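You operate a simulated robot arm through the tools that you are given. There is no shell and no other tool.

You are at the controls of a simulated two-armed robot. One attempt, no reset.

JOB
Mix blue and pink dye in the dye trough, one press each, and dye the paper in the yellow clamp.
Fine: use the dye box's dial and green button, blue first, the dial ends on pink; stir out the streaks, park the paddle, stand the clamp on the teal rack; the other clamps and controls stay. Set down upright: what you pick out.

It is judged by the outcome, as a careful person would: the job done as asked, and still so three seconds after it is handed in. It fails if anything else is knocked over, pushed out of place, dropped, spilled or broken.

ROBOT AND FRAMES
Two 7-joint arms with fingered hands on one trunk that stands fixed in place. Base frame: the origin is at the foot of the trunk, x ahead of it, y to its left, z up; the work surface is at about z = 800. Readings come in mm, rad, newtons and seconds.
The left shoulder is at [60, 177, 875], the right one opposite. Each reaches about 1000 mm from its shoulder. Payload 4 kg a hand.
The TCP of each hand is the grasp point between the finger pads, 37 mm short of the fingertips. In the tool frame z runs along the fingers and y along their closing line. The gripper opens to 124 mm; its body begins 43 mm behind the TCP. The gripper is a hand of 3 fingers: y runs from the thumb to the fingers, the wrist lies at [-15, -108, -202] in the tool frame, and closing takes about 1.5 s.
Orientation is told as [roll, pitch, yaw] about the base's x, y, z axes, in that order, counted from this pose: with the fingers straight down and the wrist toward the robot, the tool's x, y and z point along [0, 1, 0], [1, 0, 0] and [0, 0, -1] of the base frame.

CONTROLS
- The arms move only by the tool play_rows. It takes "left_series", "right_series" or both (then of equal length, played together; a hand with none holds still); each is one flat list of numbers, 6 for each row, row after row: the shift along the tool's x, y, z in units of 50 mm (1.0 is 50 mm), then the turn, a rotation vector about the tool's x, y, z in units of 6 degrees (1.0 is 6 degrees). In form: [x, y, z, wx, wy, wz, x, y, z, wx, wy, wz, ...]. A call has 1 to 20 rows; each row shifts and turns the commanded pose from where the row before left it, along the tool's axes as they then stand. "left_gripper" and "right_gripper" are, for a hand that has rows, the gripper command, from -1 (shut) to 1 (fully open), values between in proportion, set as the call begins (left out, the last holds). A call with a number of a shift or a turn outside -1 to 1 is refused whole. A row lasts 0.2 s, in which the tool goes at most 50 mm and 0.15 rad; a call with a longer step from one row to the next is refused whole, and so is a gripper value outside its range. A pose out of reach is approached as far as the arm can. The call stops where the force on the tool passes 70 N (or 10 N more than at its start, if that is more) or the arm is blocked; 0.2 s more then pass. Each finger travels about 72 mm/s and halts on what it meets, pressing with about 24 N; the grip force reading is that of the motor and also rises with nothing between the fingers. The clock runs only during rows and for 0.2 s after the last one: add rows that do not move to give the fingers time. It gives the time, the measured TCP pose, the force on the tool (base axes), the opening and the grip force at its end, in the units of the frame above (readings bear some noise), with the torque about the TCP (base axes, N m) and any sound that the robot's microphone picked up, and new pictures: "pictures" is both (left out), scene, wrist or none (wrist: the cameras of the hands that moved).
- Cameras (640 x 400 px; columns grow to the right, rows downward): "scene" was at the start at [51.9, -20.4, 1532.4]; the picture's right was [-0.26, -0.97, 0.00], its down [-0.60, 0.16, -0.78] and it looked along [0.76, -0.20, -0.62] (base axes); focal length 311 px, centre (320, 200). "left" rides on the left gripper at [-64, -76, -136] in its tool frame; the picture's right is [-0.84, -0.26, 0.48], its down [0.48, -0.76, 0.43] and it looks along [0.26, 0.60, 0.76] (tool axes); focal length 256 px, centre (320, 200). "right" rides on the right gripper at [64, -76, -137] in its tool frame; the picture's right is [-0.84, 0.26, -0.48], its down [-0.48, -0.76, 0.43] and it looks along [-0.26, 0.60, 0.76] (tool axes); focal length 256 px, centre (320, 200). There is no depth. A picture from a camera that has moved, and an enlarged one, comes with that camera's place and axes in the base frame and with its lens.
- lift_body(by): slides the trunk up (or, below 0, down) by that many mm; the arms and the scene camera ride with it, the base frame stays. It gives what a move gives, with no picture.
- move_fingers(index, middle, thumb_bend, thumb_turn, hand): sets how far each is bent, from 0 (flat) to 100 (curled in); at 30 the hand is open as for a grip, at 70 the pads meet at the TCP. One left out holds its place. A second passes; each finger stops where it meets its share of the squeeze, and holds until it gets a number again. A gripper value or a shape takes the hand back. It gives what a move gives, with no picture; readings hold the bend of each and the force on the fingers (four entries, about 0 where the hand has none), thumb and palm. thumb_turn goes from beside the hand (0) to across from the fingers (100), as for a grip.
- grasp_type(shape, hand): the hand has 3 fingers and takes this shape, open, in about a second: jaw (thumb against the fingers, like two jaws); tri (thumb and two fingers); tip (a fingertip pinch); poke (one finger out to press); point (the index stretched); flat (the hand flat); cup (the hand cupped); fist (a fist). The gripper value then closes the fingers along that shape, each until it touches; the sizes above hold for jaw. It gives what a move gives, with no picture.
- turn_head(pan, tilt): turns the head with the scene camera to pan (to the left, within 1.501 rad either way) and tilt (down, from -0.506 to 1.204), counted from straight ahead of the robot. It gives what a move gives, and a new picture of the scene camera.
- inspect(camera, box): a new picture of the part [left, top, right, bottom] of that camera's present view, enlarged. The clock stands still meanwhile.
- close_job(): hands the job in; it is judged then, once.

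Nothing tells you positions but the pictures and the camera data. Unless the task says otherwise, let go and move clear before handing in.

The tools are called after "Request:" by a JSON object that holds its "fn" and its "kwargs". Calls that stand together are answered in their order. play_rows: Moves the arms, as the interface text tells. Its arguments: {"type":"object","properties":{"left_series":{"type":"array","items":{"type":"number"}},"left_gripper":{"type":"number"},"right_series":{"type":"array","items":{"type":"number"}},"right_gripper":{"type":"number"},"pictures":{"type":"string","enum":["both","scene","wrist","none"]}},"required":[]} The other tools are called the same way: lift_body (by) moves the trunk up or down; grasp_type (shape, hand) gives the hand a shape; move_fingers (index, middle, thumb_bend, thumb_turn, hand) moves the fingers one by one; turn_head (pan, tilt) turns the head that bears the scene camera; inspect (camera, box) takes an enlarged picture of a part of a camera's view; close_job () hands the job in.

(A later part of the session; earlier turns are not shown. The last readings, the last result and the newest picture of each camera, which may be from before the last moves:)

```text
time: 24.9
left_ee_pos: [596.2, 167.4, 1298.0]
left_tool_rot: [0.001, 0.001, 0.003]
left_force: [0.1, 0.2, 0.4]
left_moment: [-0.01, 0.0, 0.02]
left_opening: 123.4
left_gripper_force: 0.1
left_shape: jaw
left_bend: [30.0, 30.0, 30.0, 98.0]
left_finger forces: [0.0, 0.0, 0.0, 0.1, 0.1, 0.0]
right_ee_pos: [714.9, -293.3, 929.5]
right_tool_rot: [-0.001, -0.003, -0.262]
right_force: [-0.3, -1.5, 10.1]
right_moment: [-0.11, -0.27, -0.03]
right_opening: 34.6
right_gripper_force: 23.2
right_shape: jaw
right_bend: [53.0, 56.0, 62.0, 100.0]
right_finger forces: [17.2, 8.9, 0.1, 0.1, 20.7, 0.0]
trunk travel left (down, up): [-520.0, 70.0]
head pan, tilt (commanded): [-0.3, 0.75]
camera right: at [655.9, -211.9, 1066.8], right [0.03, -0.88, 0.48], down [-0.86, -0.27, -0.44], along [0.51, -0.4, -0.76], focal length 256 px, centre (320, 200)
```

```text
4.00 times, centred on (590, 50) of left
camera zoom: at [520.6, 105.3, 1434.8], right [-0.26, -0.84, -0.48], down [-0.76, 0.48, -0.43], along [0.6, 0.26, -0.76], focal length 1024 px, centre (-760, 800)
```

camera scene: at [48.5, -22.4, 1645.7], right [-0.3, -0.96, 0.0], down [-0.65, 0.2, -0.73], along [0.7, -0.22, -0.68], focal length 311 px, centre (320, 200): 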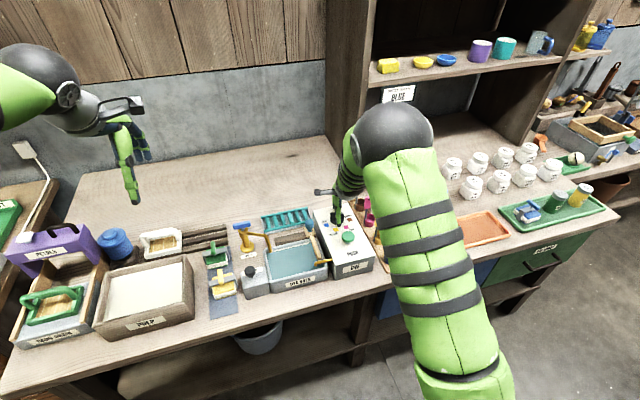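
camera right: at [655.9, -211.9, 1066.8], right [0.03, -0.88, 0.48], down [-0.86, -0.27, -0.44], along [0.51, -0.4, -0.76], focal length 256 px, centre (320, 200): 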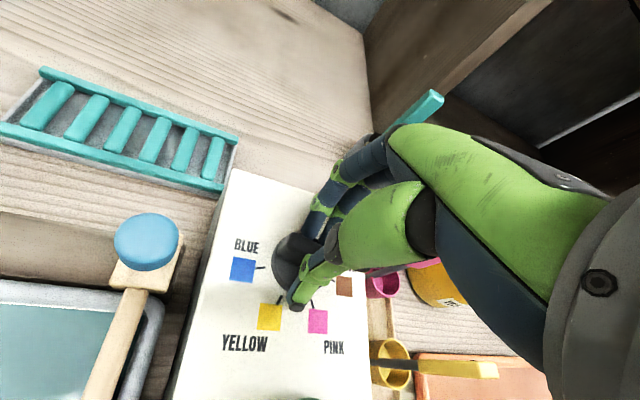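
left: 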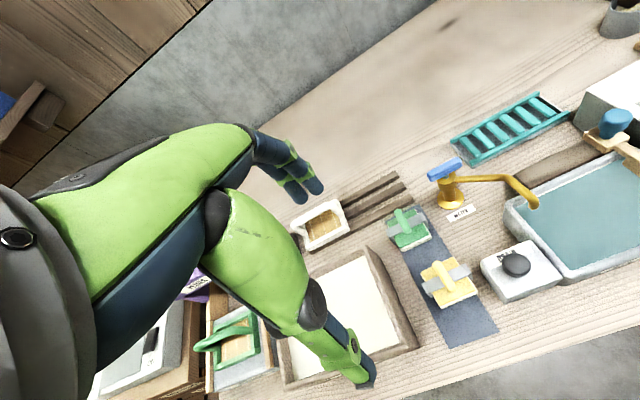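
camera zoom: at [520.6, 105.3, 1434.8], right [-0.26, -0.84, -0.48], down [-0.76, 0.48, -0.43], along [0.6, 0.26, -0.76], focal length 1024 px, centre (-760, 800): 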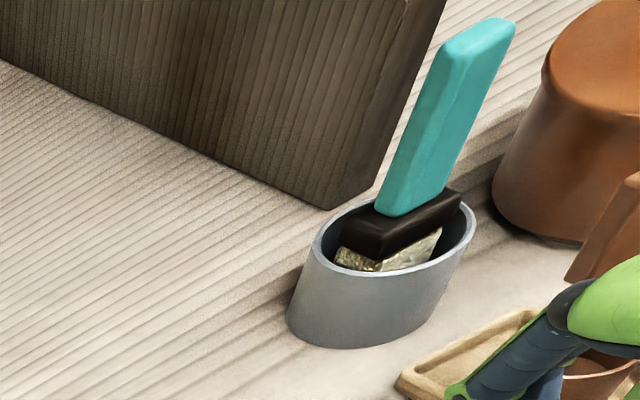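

The fingers and thumb hold the bar with about 20 N. I'll begin turning clockwise a little and check that the dial follows.

Request:
{"fn": "play_rows", "kwargs": {"right_series": [0, 0, 0, 0, 0, 0.8, 0, 0, 0, 0, 0, 0.8, 0, 0, 0, 0, 0, 0.8, 0, 0, 0, 0, 0, 0.8, 0, 0, 0, 0, 0, 0.8], "pictures": "wrist"}}

Request:
{"fn": "inspect", "kwargs": {"camera": "scene", "box": [310, 170, 380, 250]}}

Request:
{"fn": "inspect", "kwargs": {"camera": "right", "box": [180, 180, 380, 340]}}

```text
time: 26.1
left_ee_pos: [596.2, 166.3, 1298.0]
left_tool_rot: [-0.002, -0.001, 0.0]
left_force: [0.1, -0.2, -0.6]
left_moment: [0.01, 0.0, -0.04]
left_opening: 123.5
left_gripper_force: 0.0
left_shape: jaw
left_bend: [30.0, 30.0, 30.0, 98.0]
left_finger forces: [0.0, 0.1, 0.0, 0.0, 0.0, 0.0]
right_ee_pos: [712.5, -291.2, 929.9]
right_tool_rot: [0.003, -0.002, -0.682]
right_force: [-0.2, -0.2, 18.4]
right_moment: [-0.21, -0.28, -0.02]
right_opening: 34.9
right_gripper_force: 23.7
right_shape: jaw
right_bend: [53.0, 56.0, 62.0, 100.0]
right_finger forces: [19.6, 9.5, 0.0, 0.0, 23.7, 0.0]
trunk travel left (down, up): [-520.0, 70.0]
head pan, tilt (commanded): [-0.3, 0.75]
camera right: at [693.4, -194.9, 1066.7], right [-0.33, -0.81, 0.48], down [-0.89, 0.1, -0.44], along [0.3, -0.57, -0.76], focal length 256 px, centre (320, 200)
```

right: 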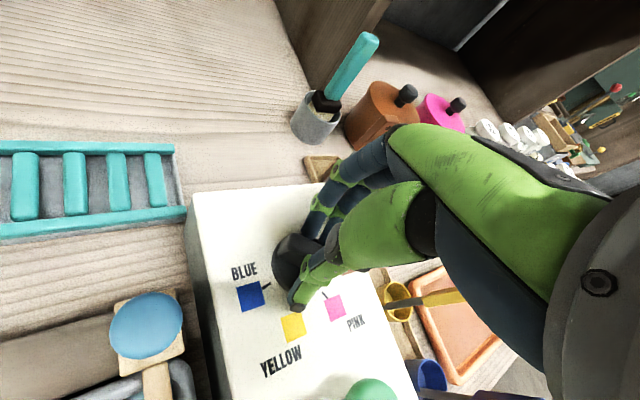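

```text
5.00 times, centred on (345, 210) of scene
camera zoom: at [46.7, -21.7, 1645.8], right [-0.3, -0.96, 0.0], down [-0.65, 0.2, -0.73], along [0.7, -0.22, -0.68], focal length 1556 px, centre (195, 150)
```

zoom: 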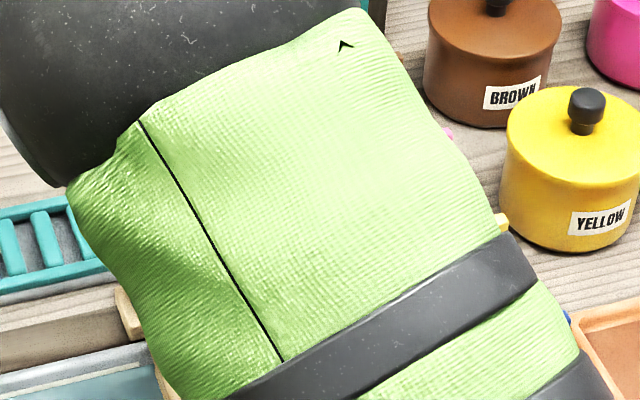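

```text
2.50 times, centred on (280, 260) of right
camera zoom: at [693.4, -194.9, 1066.7], right [-0.33, -0.81, 0.48], down [-0.89, 0.1, -0.44], along [0.3, -0.57, -0.76], focal length 640 px, centre (420, 50)
```

zoom: 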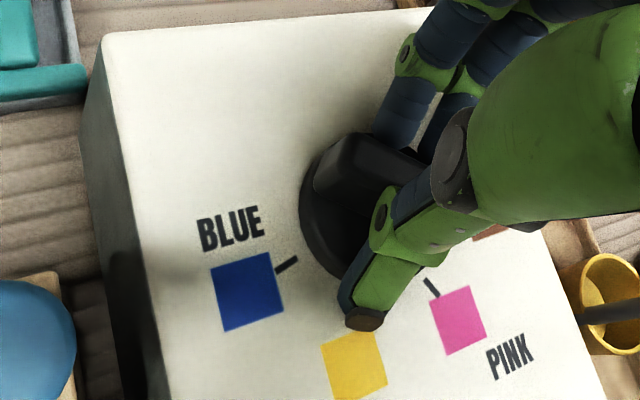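

The bar is turning with the hand. I'll ease up 2 mm to relieve the downward pressure and continue clockwise.

Request:
{"fn": "play_rows", "kwargs": {"right_series": [0, 0, -0.04, 0, 0, 0.7, 0, 0, 0, 0, 0, 0.9, 0, 0, 0, 0, 0, 0.9, 0, 0, 0, 0, 0, 0.9, 0, 0, 0, 0, 0, 0.9, 0, 0, 0, 0, 0, 0.9, 0, 0, 0, 0, 0, 0.9, 0, 0, 0, 0, 0, 0.9], "pictures": "wrist"}}

Request:
{"fn": "inspect", "kwargs": {"camera": "right", "box": [180, 180, 380, 340]}}

```text
time: 27.9
left_ee_pos: [595.9, 167.3, 1297.3]
left_tool_rot: [0.0, -0.001, 0.001]
left_force: [0.2, -0.6, 0.6]
left_moment: [-0.04, 0.04, -0.01]
left_opening: 123.5
left_gripper_force: 0.0
left_shape: jaw
left_bend: [30.0, 30.0, 30.0, 98.0]
left_finger forces: [0.1, 0.0, 0.0, 0.1, 0.0, 0.1]
right_ee_pos: [714.5, -289.2, 929.7]
right_tool_rot: [0.0, -0.001, -1.414]
right_force: [-8.6, 6.4, 1.5]
right_moment: [0.1, 0.25, 0.03]
right_opening: 34.1
right_gripper_force: 23.8
right_shape: jaw
right_bend: [54.0, 57.0, 62.0, 100.0]
right_finger forces: [11.2, 7.7, 0.0, 0.0, 25.0, 0.0]
trunk travel left (down, up): [-520.0, 70.0]
head pan, tilt (commanded): [-0.3, 0.75]
camera right: at [764.4, -206.3, 1067.5], right [-0.79, -0.38, 0.48], down [-0.6, 0.68, -0.43], along [-0.16, -0.63, -0.76], focal length 256 px, centre (320, 200)
```

right: 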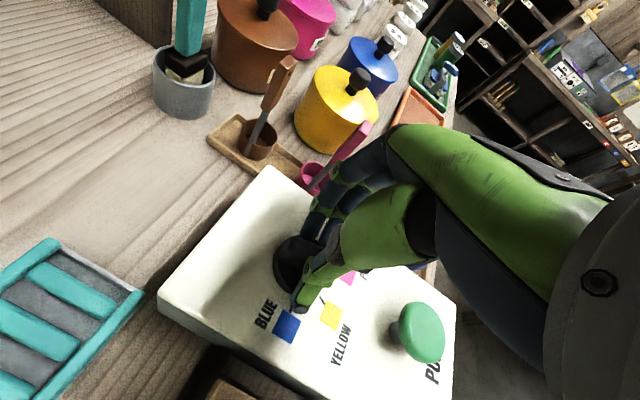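

```text
2.50 times, centred on (280, 260) of right
camera zoom: at [764.4, -206.3, 1067.5], right [-0.79, -0.38, 0.48], down [-0.6, 0.68, -0.43], along [-0.16, -0.63, -0.76], focal length 640 px, centre (420, 50)
```

zoom: 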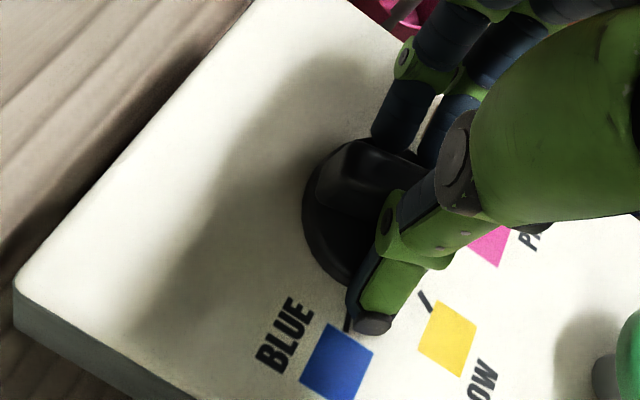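

The dial is following (now past pink, toward yellow). I'll nudge 1 mm to relieve the side load and continue.

Request:
{"fn": "play_rows", "kwargs": {"right_series": [-0.017, -0.023, 0, 0, 0, 0.9, 0, 0, 0, 0, 0, 0.9, 0, 0, 0, 0, 0, 0.9, 0, 0, 0, 0, 0, 0.9, 0, 0, 0, 0, 0, 0.9, 0, 0, 0, 0, 0, 0.9, 0, 0, 0, 0, 0, 0.9], "pictures": "wrist"}}

Request:
{"fn": "inspect", "kwargs": {"camera": "right", "box": [180, 180, 380, 340]}}

```text
time: 29.6
left_ee_pos: [595.9, 166.8, 1297.1]
left_tool_rot: [-0.001, -0.001, 0.001]
left_force: [0.4, -0.2, 0.0]
left_moment: [-0.01, 0.0, 0.01]
left_opening: 123.5
left_gripper_force: 0.1
left_shape: jaw
left_bend: [30.0, 30.0, 30.0, 98.0]
left_finger forces: [0.1, 0.1, 0.0, 0.0, 0.0, 0.0]
right_ee_pos: [714.3, -289.6, 930.9]
right_tool_rot: [0.002, 0.0, -2.074]
right_force: [0.6, 6.3, 3.4]
right_moment: [0.12, 0.07, 0.01]
right_opening: 33.6
right_gripper_force: 24.2
right_shape: jaw
right_bend: [54.0, 57.0, 62.0, 100.0]
right_finger forces: [11.3, 7.6, 0.0, 0.0, 22.7, 0.1]
trunk travel left (down, up): [-520.0, 70.0]
head pan, tilt (commanded): [-0.3, 0.75]
camera right: at [804.8, -254.2, 1068.0], right [-0.86, 0.18, 0.48], down [-0.06, 0.9, -0.44], along [-0.51, -0.4, -0.76], focal length 256 px, centre (320, 200)
```

right: 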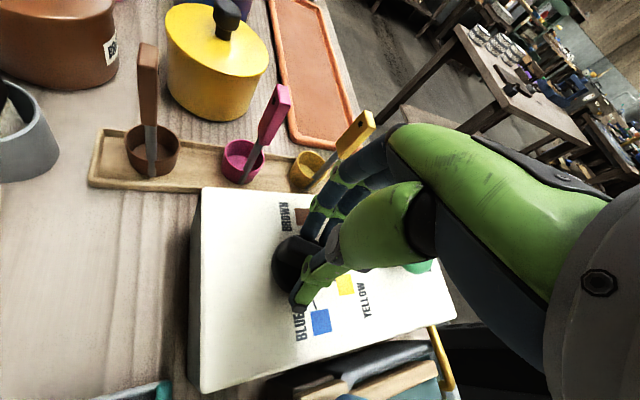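

```text
2.50 times, centred on (280, 260) of right
camera zoom: at [804.8, -254.2, 1068.0], right [-0.86, 0.18, 0.48], down [-0.06, 0.9, -0.44], along [-0.51, -0.4, -0.76], focal length 640 px, centre (420, 50)
```

zoom: 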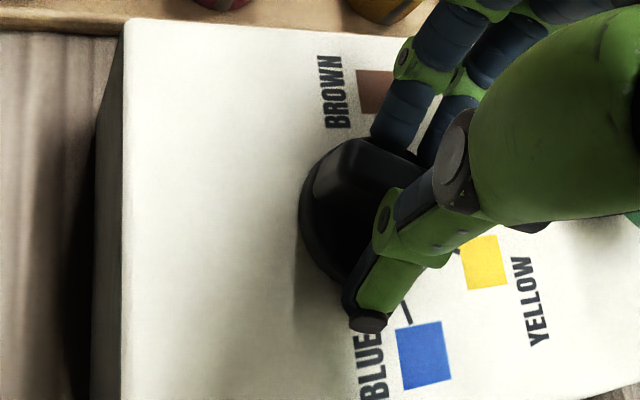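

The bar is still held firmly and passes the yellow mark. I'll finish the turn to the blue mark.

Request:
{"fn": "play_rows", "kwargs": {"right_series": [0, 0, 0, 0, 0, 0.9625, 0, 0, 0, 0, 0, 0.9625, 0, 0, 0, 0, 0, 0.9625, 0, 0, 0, 0, 0, 0.9625, 0, 0, 0, 0, 0, 0.9625, 0, 0, 0, 0, 0, 0.9625, 0, 0, 0, 0, 0, 0.9625, 0, 0, 0, 0, 0, 0.9625], "pictures": "wrist"}}

Request:
{"fn": "inspect", "kwargs": {"camera": "right", "box": [180, 180, 380, 340]}}

```text
time: 31.4
left_ee_pos: [597.2, 168.4, 1297.0]
left_tool_rot: [-0.001, 0.0, 0.0]
left_force: [0.2, 0.4, 0.0]
left_moment: [0.01, -0.01, 0.02]
left_opening: 123.5
left_gripper_force: 0.1
left_shape: jaw
left_bend: [30.0, 30.0, 30.0, 98.0]
left_finger forces: [0.0, 0.0, 0.0, 0.1, 0.0, 0.1]
right_ee_pos: [714.5, -289.9, 930.4]
right_tool_rot: [0.0, 0.0, -2.882]
right_force: [7.2, 11.1, 7.1]
right_moment: [0.37, -0.15, 0.01]
right_opening: 33.4
right_gripper_force: 23.9
right_shape: jaw
right_bend: [55.0, 57.0, 62.0, 100.0]
right_finger forces: [10.0, 7.7, 0.0, 0.0, 27.7, 0.1]
trunk travel left (down, up): [-520.0, 70.0]
head pan, tilt (commanded): [-0.3, 0.75]
camera right: at [802.8, -332.2, 1067.9], right [-0.46, 0.74, 0.48], down [0.61, 0.66, -0.43], along [-0.64, 0.09, -0.76], focal length 256 px, centre (320, 200)
```

right: 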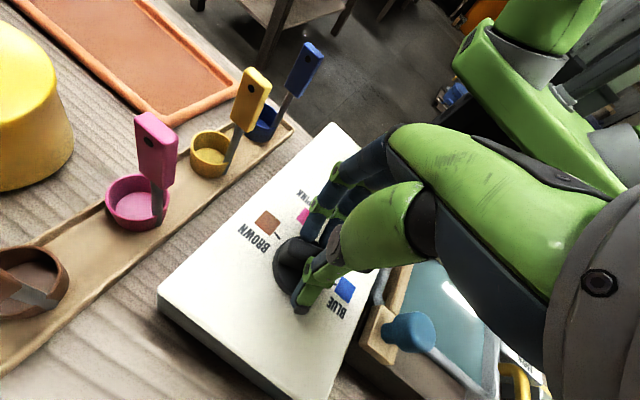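

```text
2.50 times, centred on (280, 260) of right
camera zoom: at [802.8, -332.2, 1067.9], right [-0.46, 0.74, 0.48], down [0.61, 0.66, -0.43], along [-0.64, 0.09, -0.76], focal length 640 px, centre (420, 50)
```

zoom: 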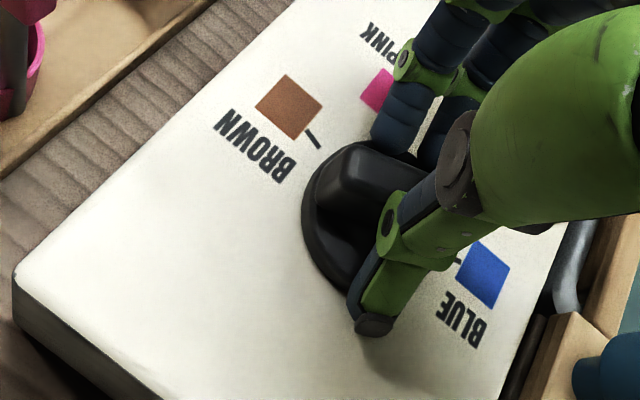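

The hand is at -165°, which should put the dial on blue. I'll open the fingers and rise to check the pointer.

Request:
{"fn": "play_rows", "kwargs": {"right_series": [0, 0, 0, 0, 0, 0, 0, 0, 0, 0, 0, 0, 0, 0, 0, 0, 0, 0, 0, 0, 0, 0, 0, 0, 0, 0, 0, 0, 0, 0], "right_gripper": 0.1, "pictures": "none"}}

Request:
{"fn": "play_rows", "kwargs": {"right_series": [0, 0, -0.7, 0, 0, 0, 0, 0, -0.7, 0, 0, 0], "pictures": "wrist"}}

Request:
{"fn": "inspect", "kwargs": {"camera": "right", "box": [200, 180, 360, 320]}}

```text
time: 32.5
left_ee_pos: [596.9, 166.8, 1297.4]
left_tool_rot: [0.001, -0.001, 0.001]
left_force: [-0.5, 0.2, 0.2]
left_moment: [0.04, 0.0, 0.01]
left_opening: 123.6
left_gripper_force: 0.0
left_shape: jaw
left_bend: [30.0, 30.0, 30.0, 98.0]
left_finger forces: [0.0, 0.0, 0.0, 0.0, 0.0, 0.0]
right_ee_pos: [712.5, -289.6, 929.8]
right_tool_rot: [-0.001, 0.001, -2.88]
right_force: [-0.4, 0.3, 0.5]
right_moment: [0.01, 0.03, -0.02]
right_opening: 67.7
right_gripper_force: 0.0
right_shape: jaw
right_bend: [40.0, 44.0, 55.0, 100.0]
right_finger forces: [0.0, 0.0, 0.0, 0.0, 0.0, 0.0]
trunk travel left (down, up): [-520.0, 70.0]
head pan, tilt (commanded): [-0.3, 0.75]
```

```text
time: 33.1
left_ee_pos: [596.2, 166.3, 1297.5]
left_tool_rot: [-0.001, -0.001, 0.0]
left_force: [0.4, 0.4, -0.4]
left_moment: [-0.01, 0.0, 0.0]
left_opening: 123.6
left_gripper_force: 0.1
left_shape: jaw
left_bend: [30.0, 30.0, 30.0, 98.0]
left_finger forces: [0.0, 0.0, 0.0, 0.1, 0.1, 0.1]
right_ee_pos: [712.0, -291.7, 999.1]
right_tool_rot: [-0.001, 0.0, -2.879]
right_force: [-0.6, -1.0, 0.4]
right_moment: [-0.01, 0.0, 0.02]
right_opening: 68.0
right_gripper_force: 0.0
right_shape: jaw
right_bend: [40.0, 44.0, 55.0, 100.0]
right_finger forces: [0.0, 0.0, 0.0, 0.1, 0.1, 0.0]
trunk travel left (down, up): [-520.0, 70.0]
head pan, tilt (commanded): [-0.3, 0.75]
camera right: at [801.3, -333.8, 1137.4], right [-0.46, 0.74, 0.48], down [0.61, 0.66, -0.43], along [-0.64, 0.09, -0.76], focal length 256 px, centre (320, 200)
```

right: 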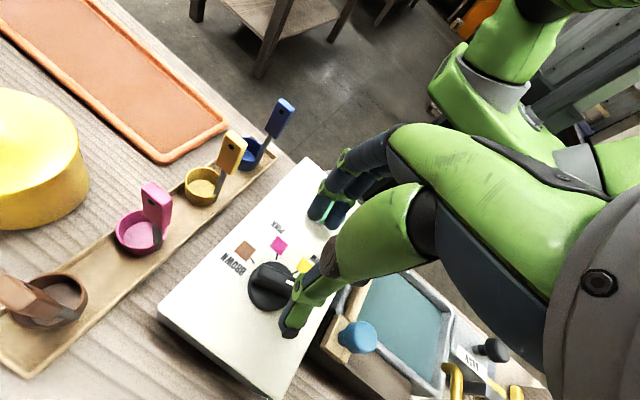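

```text
2.86 times, centred on (280, 250) of right
camera zoom: at [801.3, -333.8, 1137.4], right [-0.46, 0.74, 0.48], down [0.61, 0.66, -0.43], along [-0.64, 0.09, -0.76], focal length 731 px, centre (434, 57)
```

zoom: 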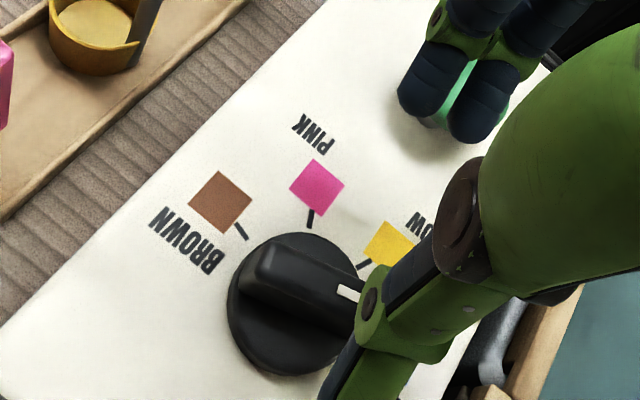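

The pointer now points at blue. I'll close the fingers into a blunt tip, move over the green button and come down close to it.

Request:
{"fn": "play_rows", "kwargs": {"right_series": [-0.167, 0.597, 0, 0, 0, 0, -0.167, 0.597, 0, 0, 0, 0, -0.167, 0.597, 0, 0, 0, 0, 0, 0, 0, 0, 0, 0, 0, 0, 0, 0, 0, 0, 0, 0, 0, 0, 0, 0, 0, 0, 0, 0, 0, 0, 0, 0, 0.3, 0, 0, 0, 0, 0, 0.3, 0, 0, 0], "right_gripper": -1, "pictures": "both"}}

Request:
{"fn": "inspect", "kwargs": {"camera": "scene", "box": [310, 190, 390, 270]}}

Request:
{"fn": "inspect", "kwargs": {"camera": "right", "box": [180, 150, 380, 330]}}

```text
time: 35.1
left_ee_pos: [597.0, 167.4, 1297.0]
left_tool_rot: [0.0, -0.001, 0.0]
left_force: [0.1, -1.1, -0.5]
left_moment: [-0.02, -0.02, 0.0]
left_opening: 123.6
left_gripper_force: 0.1
left_shape: jaw
left_bend: [30.0, 30.0, 30.0, 98.0]
left_finger forces: [0.0, 0.0, 0.0, 0.0, 0.1, 0.1]
right_ee_pos: [618.4, -288.3, 969.6]
right_tool_rot: [0.002, -0.001, -2.882]
right_force: [1.1, -0.1, -1.0]
right_moment: [0.02, 0.02, 0.01]
right_opening: 0.0
right_gripper_force: 24.3
right_shape: jaw
right_bend: [70.0, 70.0, 71.0, 100.0]
right_finger forces: [0.0, 0.0, 0.0, 0.0, 0.1, 0.0]
trunk travel left (down, up): [-520.0, 70.0]
head pan, tilt (commanded): [-0.3, 0.75]
camera scene: at [48.2, -22.4, 1645.7], right [-0.3, -0.96, 0.0], down [-0.65, 0.2, -0.73], along [0.7, -0.22, -0.68], focal length 311 px, centre (320, 200)
camera right: at [708.9, -331.4, 1106.9], right [-0.46, 0.74, 0.48], down [0.61, 0.66, -0.43], along [-0.64, 0.09, -0.76], focal length 256 px, centre (320, 200)
```

scene: 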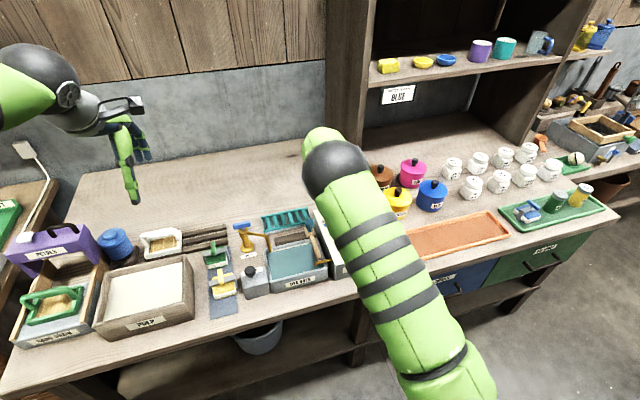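
right: 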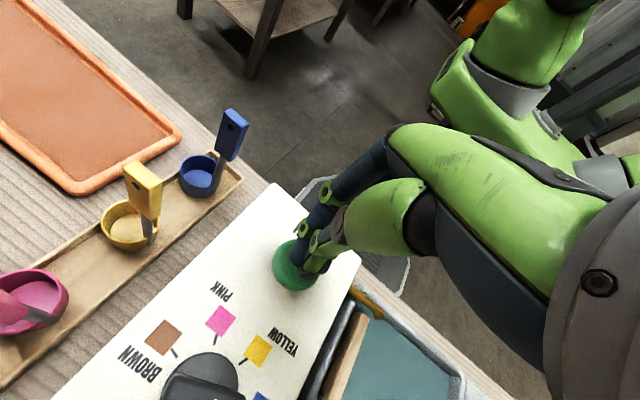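

```text
5.00 times, centred on (350, 230) of scene
camera zoom: at [48.2, -22.4, 1645.7], right [-0.3, -0.96, 0.0], down [-0.65, 0.2, -0.73], along [0.7, -0.22, -0.68], focal length 1556 px, centre (170, 50)
```

zoom: 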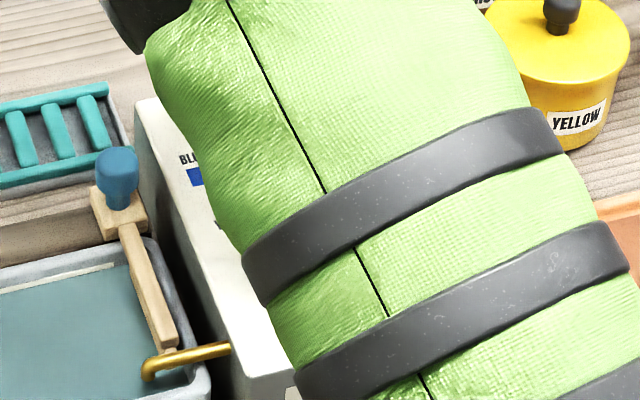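

```text
2.22 times, centred on (280, 240) of right
camera zoom: at [708.9, -331.4, 1106.9], right [-0.46, 0.74, 0.48], down [0.61, 0.66, -0.43], along [-0.64, 0.09, -0.76], focal length 569 px, centre (409, 111)
```

zoom: 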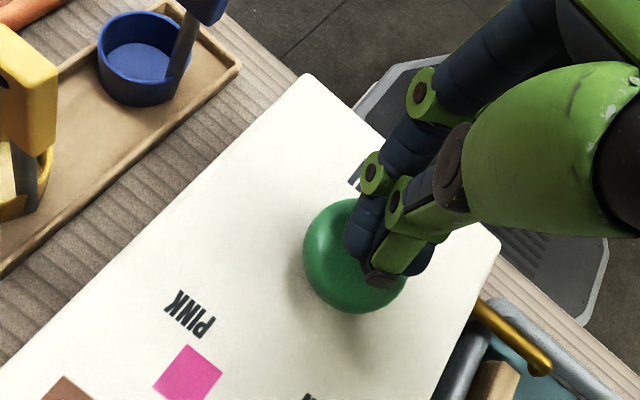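

The fingertips are over the button. Before pressing I'll check the dial's pointer in this view.

Request:
{"fn": "inspect", "kwargs": {"camera": "right", "box": [120, 270, 330, 400]}}

```text
3.05 times, centred on (225, 335) of right
camera zoom: at [708.9, -331.4, 1106.9], right [-0.46, 0.74, 0.48], down [0.61, 0.66, -0.43], along [-0.64, 0.09, -0.76], focal length 780 px, centre (610, -211)
```

zoom: 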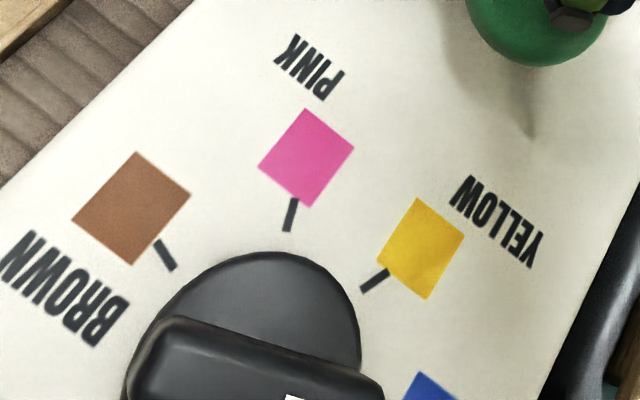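

The dial is on blue. Now I'll lower the closed fingertips in small steps onto the button.

Request:
{"fn": "play_rows", "kwargs": {"right_series": [0, 0, 0.06, 0, 0, 0, 0, 0, 0.06, 0, 0, 0, 0, 0, 0.06, 0, 0, 0, 0, 0, 0.06, 0, 0, 0], "pictures": "none"}}

```text
time: 36.1
left_ee_pos: [596.2, 166.1, 1297.4]
left_tool_rot: [-0.001, 0.002, -0.001]
left_force: [-0.7, -0.6, 0.3]
left_moment: [0.0, -0.02, -0.02]
left_opening: 123.5
left_gripper_force: 0.0
left_shape: jaw
left_bend: [30.0, 30.0, 30.0, 98.0]
left_finger forces: [0.0, 0.1, 0.0, 0.0, 0.0, 0.0]
right_ee_pos: [621.4, -290.2, 957.6]
right_tool_rot: [0.001, 0.001, -2.88]
right_force: [-0.3, 0.2, 0.6]
right_moment: [-0.03, 0.02, 0.01]
right_opening: 0.0
right_gripper_force: 24.1
right_shape: jaw
right_bend: [70.0, 70.0, 71.0, 100.0]
right_finger forces: [0.1, 0.1, 0.0, 0.0, 0.1, 0.0]
trunk travel left (down, up): [-520.0, 70.0]
head pan, tilt (commanded): [-0.3, 0.75]
```

No contact yet at z = 957.6. I'll keep lowering in small steps.

Request:
{"fn": "play_rows", "kwargs": {"right_series": [0, 0, 0.06, 0, 0, 0, 0, 0, 0.06, 0, 0, 0, 0, 0, 0.06, 0, 0, 0], "pictures": "wrist"}}

Request:
{"fn": "inspect", "kwargs": {"camera": "right", "box": [220, 180, 380, 320]}}

```text
time: 37.0
left_ee_pos: [597.1, 166.5, 1296.9]
left_tool_rot: [0.0, 0.001, 0.0]
left_force: [0.3, 0.0, -0.5]
left_moment: [0.01, -0.01, -0.03]
left_opening: 123.6
left_gripper_force: 0.0
left_shape: jaw
left_bend: [30.0, 30.0, 30.0, 98.0]
left_finger forces: [0.0, 0.0, 0.0, 0.1, 0.0, 0.0]
right_ee_pos: [619.8, -289.4, 949.7]
right_tool_rot: [0.0, 0.001, -2.88]
right_force: [2.0, 0.6, 3.4]
right_moment: [-0.03, -0.08, -0.01]
right_opening: 0.1
right_gripper_force: 24.2
right_shape: jaw
right_bend: [70.0, 70.0, 71.0, 100.0]
right_finger forces: [0.0, 0.0, 0.0, 0.1, 0.0, 0.0]
trunk travel left (down, up): [-520.0, 70.0]
head pan, tilt (commanded): [-0.3, 0.75]
heard: click
camera right: at [708.9, -332.1, 1086.8], right [-0.46, 0.74, 0.48], down [0.61, 0.66, -0.43], along [-0.64, 0.09, -0.76], focal length 256 px, centre (320, 200)
```

right: 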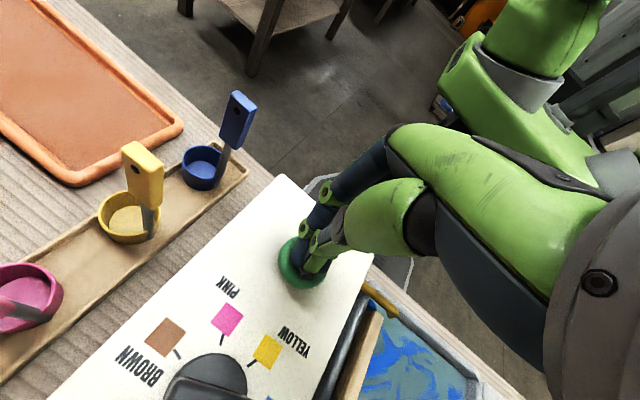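

```text
2.86 times, centred on (300, 250) of right
camera zoom: at [708.9, -332.1, 1086.8], right [-0.46, 0.74, 0.48], down [0.61, 0.66, -0.43], along [-0.64, 0.09, -0.76], focal length 731 px, centre (377, 57)
```

zoom: 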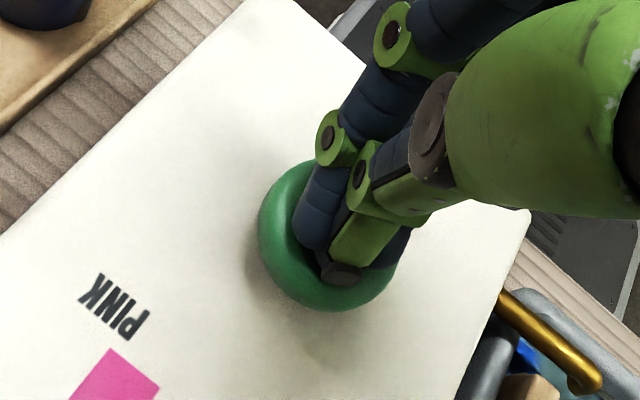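

A click sounded and blue streaks are in the bath. I'll rise straight off the button.

Request:
{"fn": "play_rows", "kwargs": {"right_series": [0, 0, -0.5, 0, 0, 0, 0, 0, -0.5, 0, 0, 0], "pictures": "wrist"}}

Request:
{"fn": "inspect", "kwargs": {"camera": "scene", "box": [230, 190, 390, 300]}}

```text
time: 37.5
left_ee_pos: [596.4, 166.3, 1298.3]
left_tool_rot: [0.001, 0.0, 0.0]
left_force: [-0.6, 0.3, -0.3]
left_moment: [-0.01, 0.0, 0.01]
left_opening: 123.4
left_gripper_force: 0.0
left_shape: jaw
left_bend: [30.0, 30.0, 30.0, 98.0]
left_finger forces: [0.0, 0.0, 0.0, 0.0, 0.1, 0.0]
right_ee_pos: [621.2, -288.5, 999.2]
right_tool_rot: [0.001, -0.001, -2.88]
right_force: [1.0, 0.0, -1.0]
right_moment: [0.05, -0.01, 0.02]
right_opening: 0.0
right_gripper_force: 23.5
right_shape: jaw
right_bend: [70.0, 70.0, 71.0, 100.0]
right_finger forces: [0.0, 0.0, 0.0, 0.0, 0.0, 0.1]
trunk travel left (down, up): [-520.0, 70.0]
head pan, tilt (commanded): [-0.3, 0.75]
camera right: at [709.8, -331.5, 1136.2], right [-0.46, 0.74, 0.48], down [0.61, 0.66, -0.43], along [-0.64, 0.09, -0.76], focal length 256 px, centre (320, 200)
```

right: 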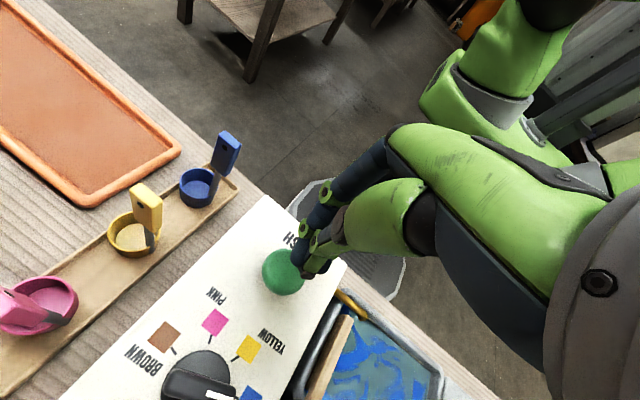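

```text
3.64 times, centred on (310, 245) of scene
camera zoom: at [47.9, -22.3, 1645.6], right [-0.3, -0.96, 0.0], down [-0.65, 0.2, -0.73], along [0.7, -0.22, -0.68], focal length 1131 px, centre (356, 36)
```

zoom: 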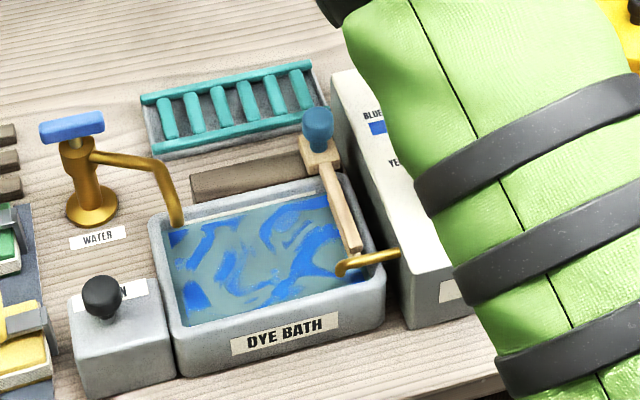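

The bath has blue streaks and the dial is on blue. I'll return over the dial at the same angle, open and descend around the bar.

Request:
{"fn": "play_rows", "kwargs": {"right_series": [0.167, -0.597, 0, 0, 0, 0, 0.167, -0.597, 0, 0, 0, 0, 0.153, -0.621, 0, 0, 0, 0, 0, 0, 0, 0, 0, 0, 0, 0, 0, 0, 0, 0, 0, 0, 0, 0, 0, 0], "right_gripper": 0.1, "pictures": "wrist"}}

Request:
{"fn": "inspect", "kwargs": {"camera": "right", "box": [200, 180, 360, 320]}}

```text
time: 39.0
left_ee_pos: [595.8, 168.3, 1296.0]
left_tool_rot: [0.0, 0.0, 0.0]
left_force: [0.0, -0.2, -0.3]
left_moment: [0.01, -0.01, -0.01]
left_opening: 123.3
left_gripper_force: 0.1
left_shape: jaw
left_bend: [30.0, 30.0, 30.0, 98.0]
left_finger forces: [0.0, 0.0, 0.0, 0.0, 0.0, 0.1]
right_ee_pos: [714.1, -290.1, 998.7]
right_tool_rot: [0.0, 0.001, -2.881]
right_force: [-1.6, 0.2, -0.2]
right_moment: [0.02, -0.03, 0.0]
right_opening: 67.8
right_gripper_force: 0.1
right_shape: jaw
right_bend: [40.0, 44.0, 55.0, 100.0]
right_finger forces: [0.0, 0.0, 0.0, 0.0, 0.0, 0.0]
trunk travel left (down, up): [-520.0, 70.0]
head pan, tilt (commanded): [-0.3, 0.75]
camera right: at [802.8, -331.9, 1137.0], right [-0.46, 0.74, 0.48], down [0.61, 0.66, -0.43], along [-0.64, 0.09, -0.76], focal length 256 px, centre (320, 200)
```

right: 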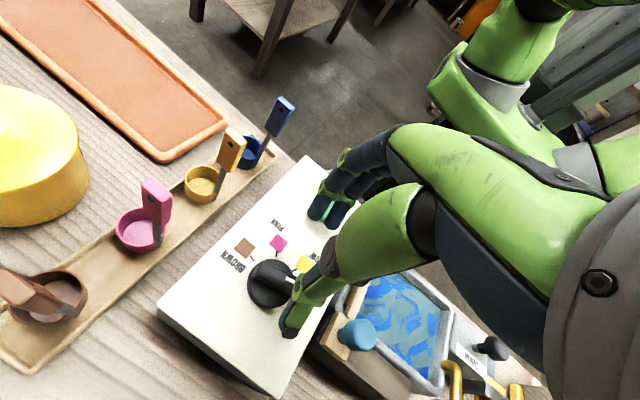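

```text
2.86 times, centred on (280, 250) of right
camera zoom: at [802.8, -331.9, 1137.0], right [-0.46, 0.74, 0.48], down [0.61, 0.66, -0.43], along [-0.64, 0.09, -0.76], focal length 731 px, centre (434, 57)
```

zoom: 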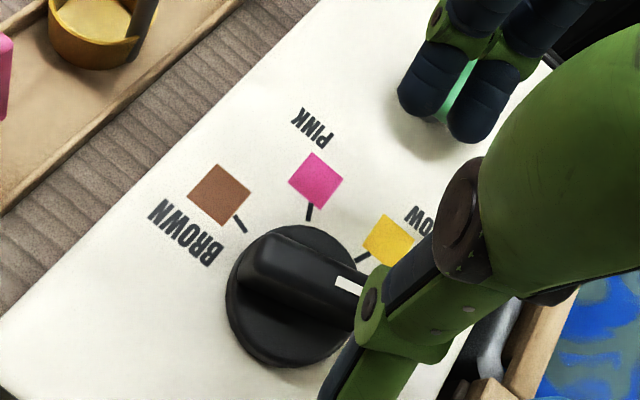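

Aligned over the bar. I'll descend and grip it.

Request:
{"fn": "play_rows", "kwargs": {"right_series": [0, 0, 0.46, 0, 0, 0, 0, 0, 0.46, 0, 0, 0, 0, 0, 0.44, 0, 0, 0, 0, 0, 0, 0, 0, 0], "pictures": "none"}}

Request:
{"fn": "play_rows", "kwargs": {"right_series": [0, 0, 0, 0, 0, 0, 0, 0, 0, 0, 0, 0, 0, 0, 0, 0, 0, 0, 0, 0, 0, 0, 0, 0, 0, 0, 0, 0, 0, 0, 0, 0, 0, 0, 0, 0, 0, 0, 0, 0, 0, 0], "right_gripper": -1, "pictures": "wrist"}}

Request:
{"fn": "inspect", "kwargs": {"camera": "right", "box": [200, 180, 360, 320]}}

```text
time: 40.0
left_ee_pos: [596.2, 167.1, 1297.0]
left_tool_rot: [0.0, -0.001, 0.001]
left_force: [-0.9, 0.2, 0.0]
left_moment: [-0.01, 0.0, 0.02]
left_opening: 123.5
left_gripper_force: 0.1
left_shape: jaw
left_bend: [30.0, 30.0, 30.0, 98.0]
left_finger forces: [0.0, 0.0, 0.0, 0.0, 0.0, 0.0]
right_ee_pos: [715.1, -289.6, 930.6]
right_tool_rot: [0.001, 0.0, -2.879]
right_force: [-0.9, 0.3, -1.0]
right_moment: [-0.02, 0.02, 0.03]
right_opening: 67.8
right_gripper_force: 0.1
right_shape: jaw
right_bend: [40.0, 44.0, 55.0, 100.0]
right_finger forces: [0.1, 0.0, 0.1, 0.1, 0.1, 0.0]
trunk travel left (down, up): [-520.0, 70.0]
head pan, tilt (commanded): [-0.3, 0.75]
```

```text
time: 41.5
left_ee_pos: [596.5, 167.9, 1297.0]
left_tool_rot: [0.0, 0.0, -0.002]
left_force: [0.4, 1.2, 0.3]
left_moment: [0.0, 0.01, -0.03]
left_opening: 123.6
left_gripper_force: 0.2
left_shape: jaw
left_bend: [30.0, 30.0, 30.0, 98.0]
left_finger forces: [0.0, 0.0, 0.1, 0.1, 0.0, 0.0]
right_ee_pos: [715.0, -289.4, 931.6]
right_tool_rot: [0.002, 0.002, -2.881]
right_force: [0.1, -1.9, 12.7]
right_moment: [-0.04, -0.06, -0.02]
right_opening: 30.2
right_gripper_force: 24.1
right_shape: jaw
right_bend: [56.0, 57.0, 63.0, 100.0]
right_finger forces: [13.5, 8.3, 0.0, 0.0, 21.5, 0.0]
trunk travel left (down, up): [-520.0, 70.0]
head pan, tilt (commanded): [-0.3, 0.75]
camera right: at [803.6, -332.7, 1069.8], right [-0.46, 0.74, 0.48], down [0.61, 0.66, -0.43], along [-0.64, 0.09, -0.76], focal length 256 px, centre (320, 200)
```

right: 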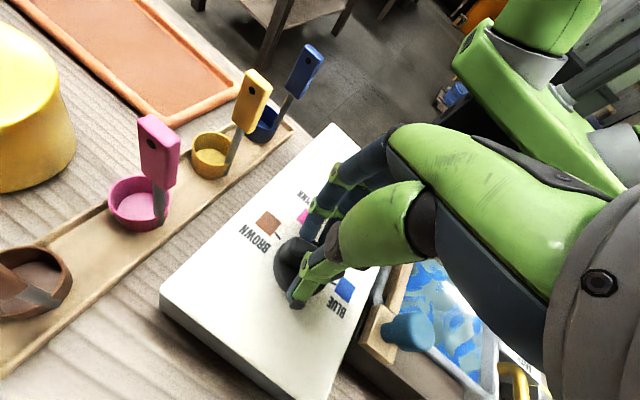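

```text
2.86 times, centred on (280, 250) of right
camera zoom: at [803.6, -332.7, 1069.8], right [-0.46, 0.74, 0.48], down [0.61, 0.66, -0.43], along [-0.64, 0.09, -0.76], focal length 731 px, centre (434, 57)
```

zoom: 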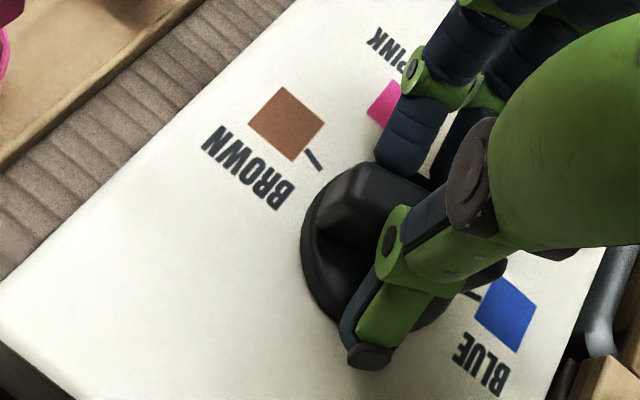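

Gripped. Now I'll turn counter-clockwise 100° to pink, in two halves.

Request:
{"fn": "play_rows", "kwargs": {"right_series": [0, 0, -0.03, 0, 0, -0.9804, 0, 0, 0, 0, 0, -0.9804, 0, 0, 0, 0, 0, -0.9804, 0, 0, 0, 0, 0, -0.9804, 0, 0, 0, 0, 0, -0.9804, 0, 0, 0, 0, 0, -0.9804, 0, 0, 0, 0, 0, -0.9804, 0, 0, 0, 0, 0, -0.9804, 0, 0, 0, 0, 0, -0.9804], "pictures": "wrist"}}

Request:
{"fn": "inspect", "kwargs": {"camera": "right", "box": [200, 180, 360, 320]}}

```text
time: 43.5
left_ee_pos: [596.6, 168.3, 1296.4]
left_tool_rot: [0.0, 0.001, -0.001]
left_force: [0.5, -0.7, 0.5]
left_moment: [-0.02, 0.0, 0.02]
left_opening: 123.7
left_gripper_force: 0.0
left_shape: jaw
left_bend: [30.0, 30.0, 30.0, 98.0]
left_finger forces: [0.0, 0.0, 0.1, 0.1, 0.0, 0.1]
right_ee_pos: [714.9, -289.3, 932.9]
right_tool_rot: [0.002, -0.001, -1.953]
right_force: [5.8, 5.7, 18.9]
right_moment: [0.33, -0.26, -0.03]
right_opening: 23.6
right_gripper_force: 23.9
right_shape: jaw
right_bend: [73.0, 62.0, 64.0, 100.0]
right_finger forces: [9.9, 1.8, 0.0, 0.0, 29.5, 0.0]
trunk travel left (down, up): [-520.0, 70.0]
head pan, tilt (commanded): [-0.3, 0.75]
camera right: at [801.3, -242.4, 1070.9], right [-0.87, 0.08, 0.48], down [-0.16, 0.89, -0.44], along [-0.46, -0.46, -0.76], focal length 256 px, centre (320, 200)
```

right: 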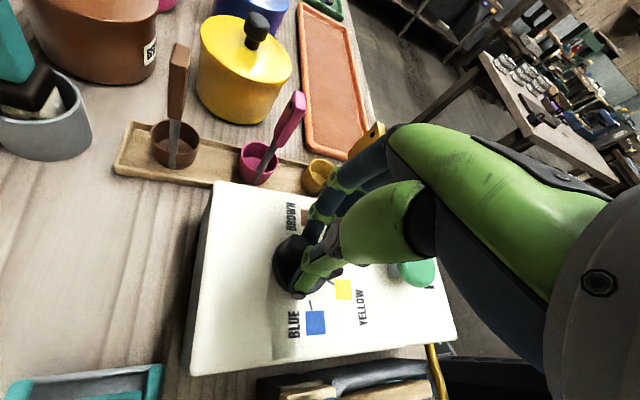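

```text
2.86 times, centred on (280, 250) of right
camera zoom: at [801.3, -242.4, 1070.9], right [-0.87, 0.08, 0.48], down [-0.16, 0.89, -0.44], along [-0.46, -0.46, -0.76], focal length 731 px, centre (434, 57)
```

zoom: 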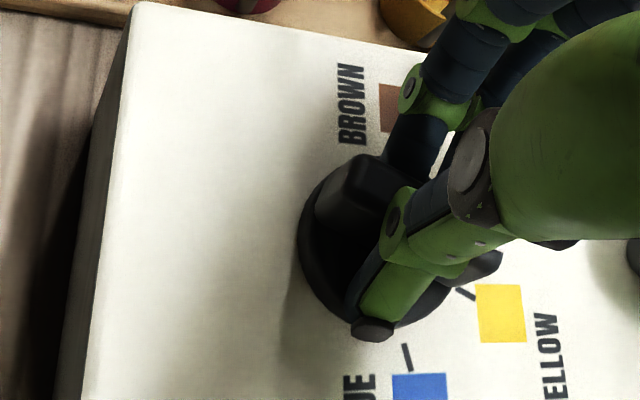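

The index finger reading shows it has slipped somewhat. I'll look closely before going on.

Request:
{"fn": "inspect", "kwargs": {"camera": "right", "box": [260, 200, 350, 310]}}

Request:
{"fn": "inspect", "kwargs": {"camera": "left", "box": [540, 40, 640, 160]}}

Request:
{"fn": "inspect", "kwargs": {"camera": "scene", "box": [290, 160, 400, 260]}}

```text
3.64 times, centred on (305, 255) of right
camera zoom: at [801.3, -242.4, 1070.9], right [-0.87, 0.08, 0.48], down [-0.16, 0.89, -0.44], along [-0.46, -0.46, -0.76], focal length 931 px, centre (374, 0)
```

zoom: 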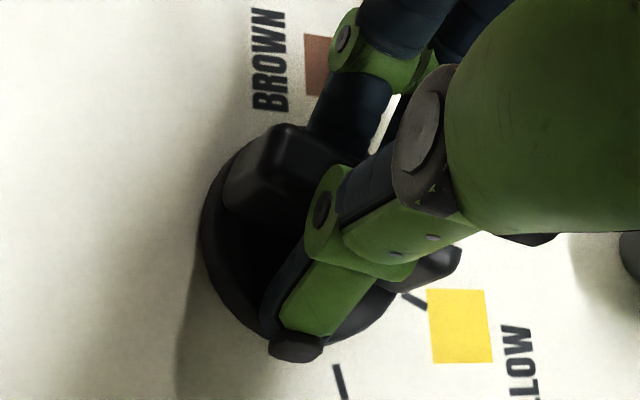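

```text
3.33 times, centred on (590, 100) of left
camera zoom: at [520.3, 106.4, 1434.8], right [-0.26, -0.84, -0.48], down [-0.76, 0.48, -0.44], along [0.6, 0.25, -0.76], focal length 853 px, centre (-580, 533)
```

zoom: 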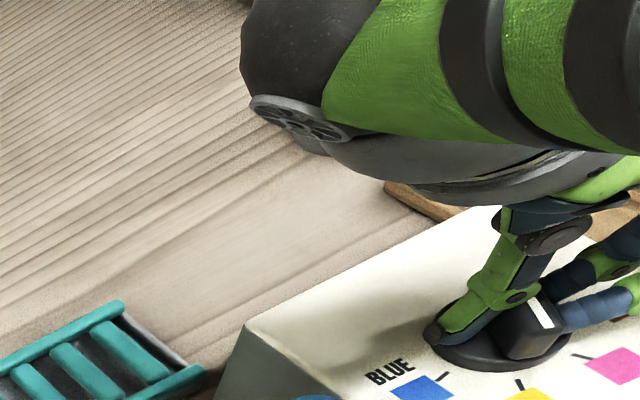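

```text
4.00 times, centred on (345, 210) of scene
camera zoom: at [47.1, -21.1, 1645.8], right [-0.3, -0.96, 0.0], down [-0.65, 0.2, -0.73], along [0.7, -0.22, -0.68], focal length 1244 px, centre (220, 160)
```

zoom: 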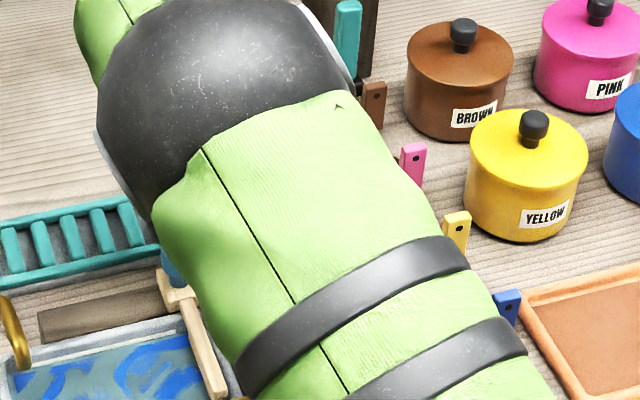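

The bar still matches the hand's angle, near yellow. I'll open and take a fresh, slightly deeper grip before finishing the turn.

Request:
{"fn": "play_rows", "kwargs": {"right_series": [0, 0, 0, 0, 0, 0, 0, 0, 0, 0, 0, 0, 0, 0, 0, 0, 0, 0, 0, 0, 0, 0, 0, 0, 0, 0, 0, 0, 0, 0, 0, 0, 0, 0, 0, 0], "right_gripper": 0.1, "pictures": "wrist"}}

Request:
{"fn": "inspect", "kwargs": {"camera": "right", "box": [240, 180, 360, 320]}}

Request:
{"fn": "inspect", "kwargs": {"camera": "left", "box": [580, 70, 640, 160]}}

```text
time: 45.0
left_ee_pos: [597.1, 167.3, 1296.2]
left_tool_rot: [0.0, 0.0, 0.0]
left_force: [1.2, 0.7, 0.8]
left_moment: [0.01, 0.03, 0.03]
left_opening: 123.7
left_gripper_force: 0.1
left_shape: jaw
left_bend: [30.0, 30.0, 30.0, 98.0]
left_finger forces: [0.0, 0.0, 0.1, 0.0, 0.0, 0.0]
right_ee_pos: [715.1, -289.2, 932.9]
right_tool_rot: [-0.001, 0.0, -1.958]
right_force: [0.3, 0.3, 0.1]
right_moment: [0.0, 0.02, 0.01]
right_opening: 67.7
right_gripper_force: 0.0
right_shape: jaw
right_bend: [40.0, 44.0, 55.0, 100.0]
right_finger forces: [0.0, 0.0, 0.0, 0.1, 0.0, 0.1]
trunk travel left (down, up): [-520.0, 70.0]
head pan, tilt (commanded): [-0.3, 0.75]
camera right: at [801.9, -243.8, 1069.6], right [-0.87, 0.08, 0.48], down [-0.16, 0.89, -0.43], along [-0.46, -0.46, -0.76], focal length 256 px, centre (320, 200)
```

right: 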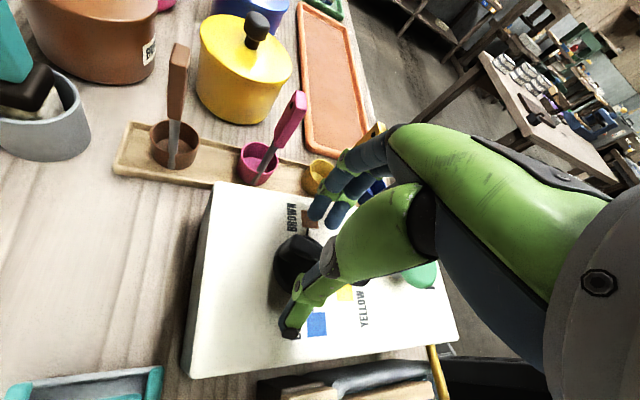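

```text
2.86 times, centred on (300, 250) of right
camera zoom: at [801.9, -243.8, 1069.6], right [-0.87, 0.08, 0.48], down [-0.16, 0.89, -0.43], along [-0.46, -0.46, -0.76], focal length 731 px, centre (377, 57)
```

zoom: 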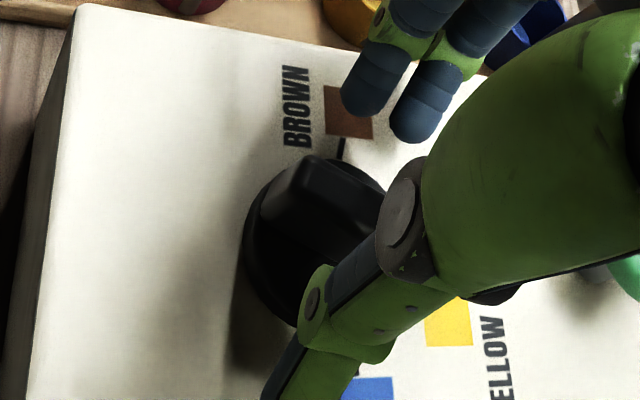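

```text
4.44 times, centred on (610, 115) of left
camera zoom: at [521.4, 105.4, 1434.4], right [-0.26, -0.84, -0.48], down [-0.76, 0.48, -0.43], along [0.6, 0.26, -0.76], focal length 1138 px, centre (-969, 578)
```

zoom: 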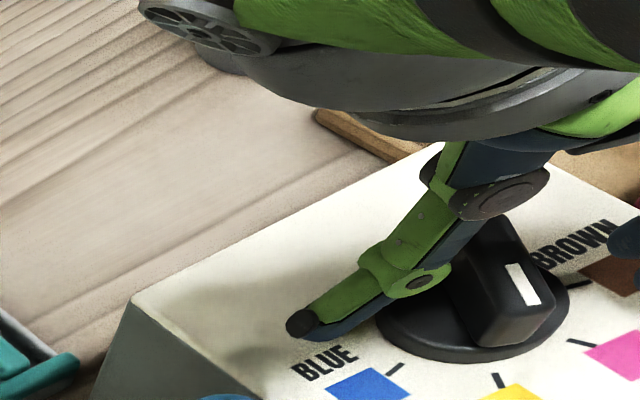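

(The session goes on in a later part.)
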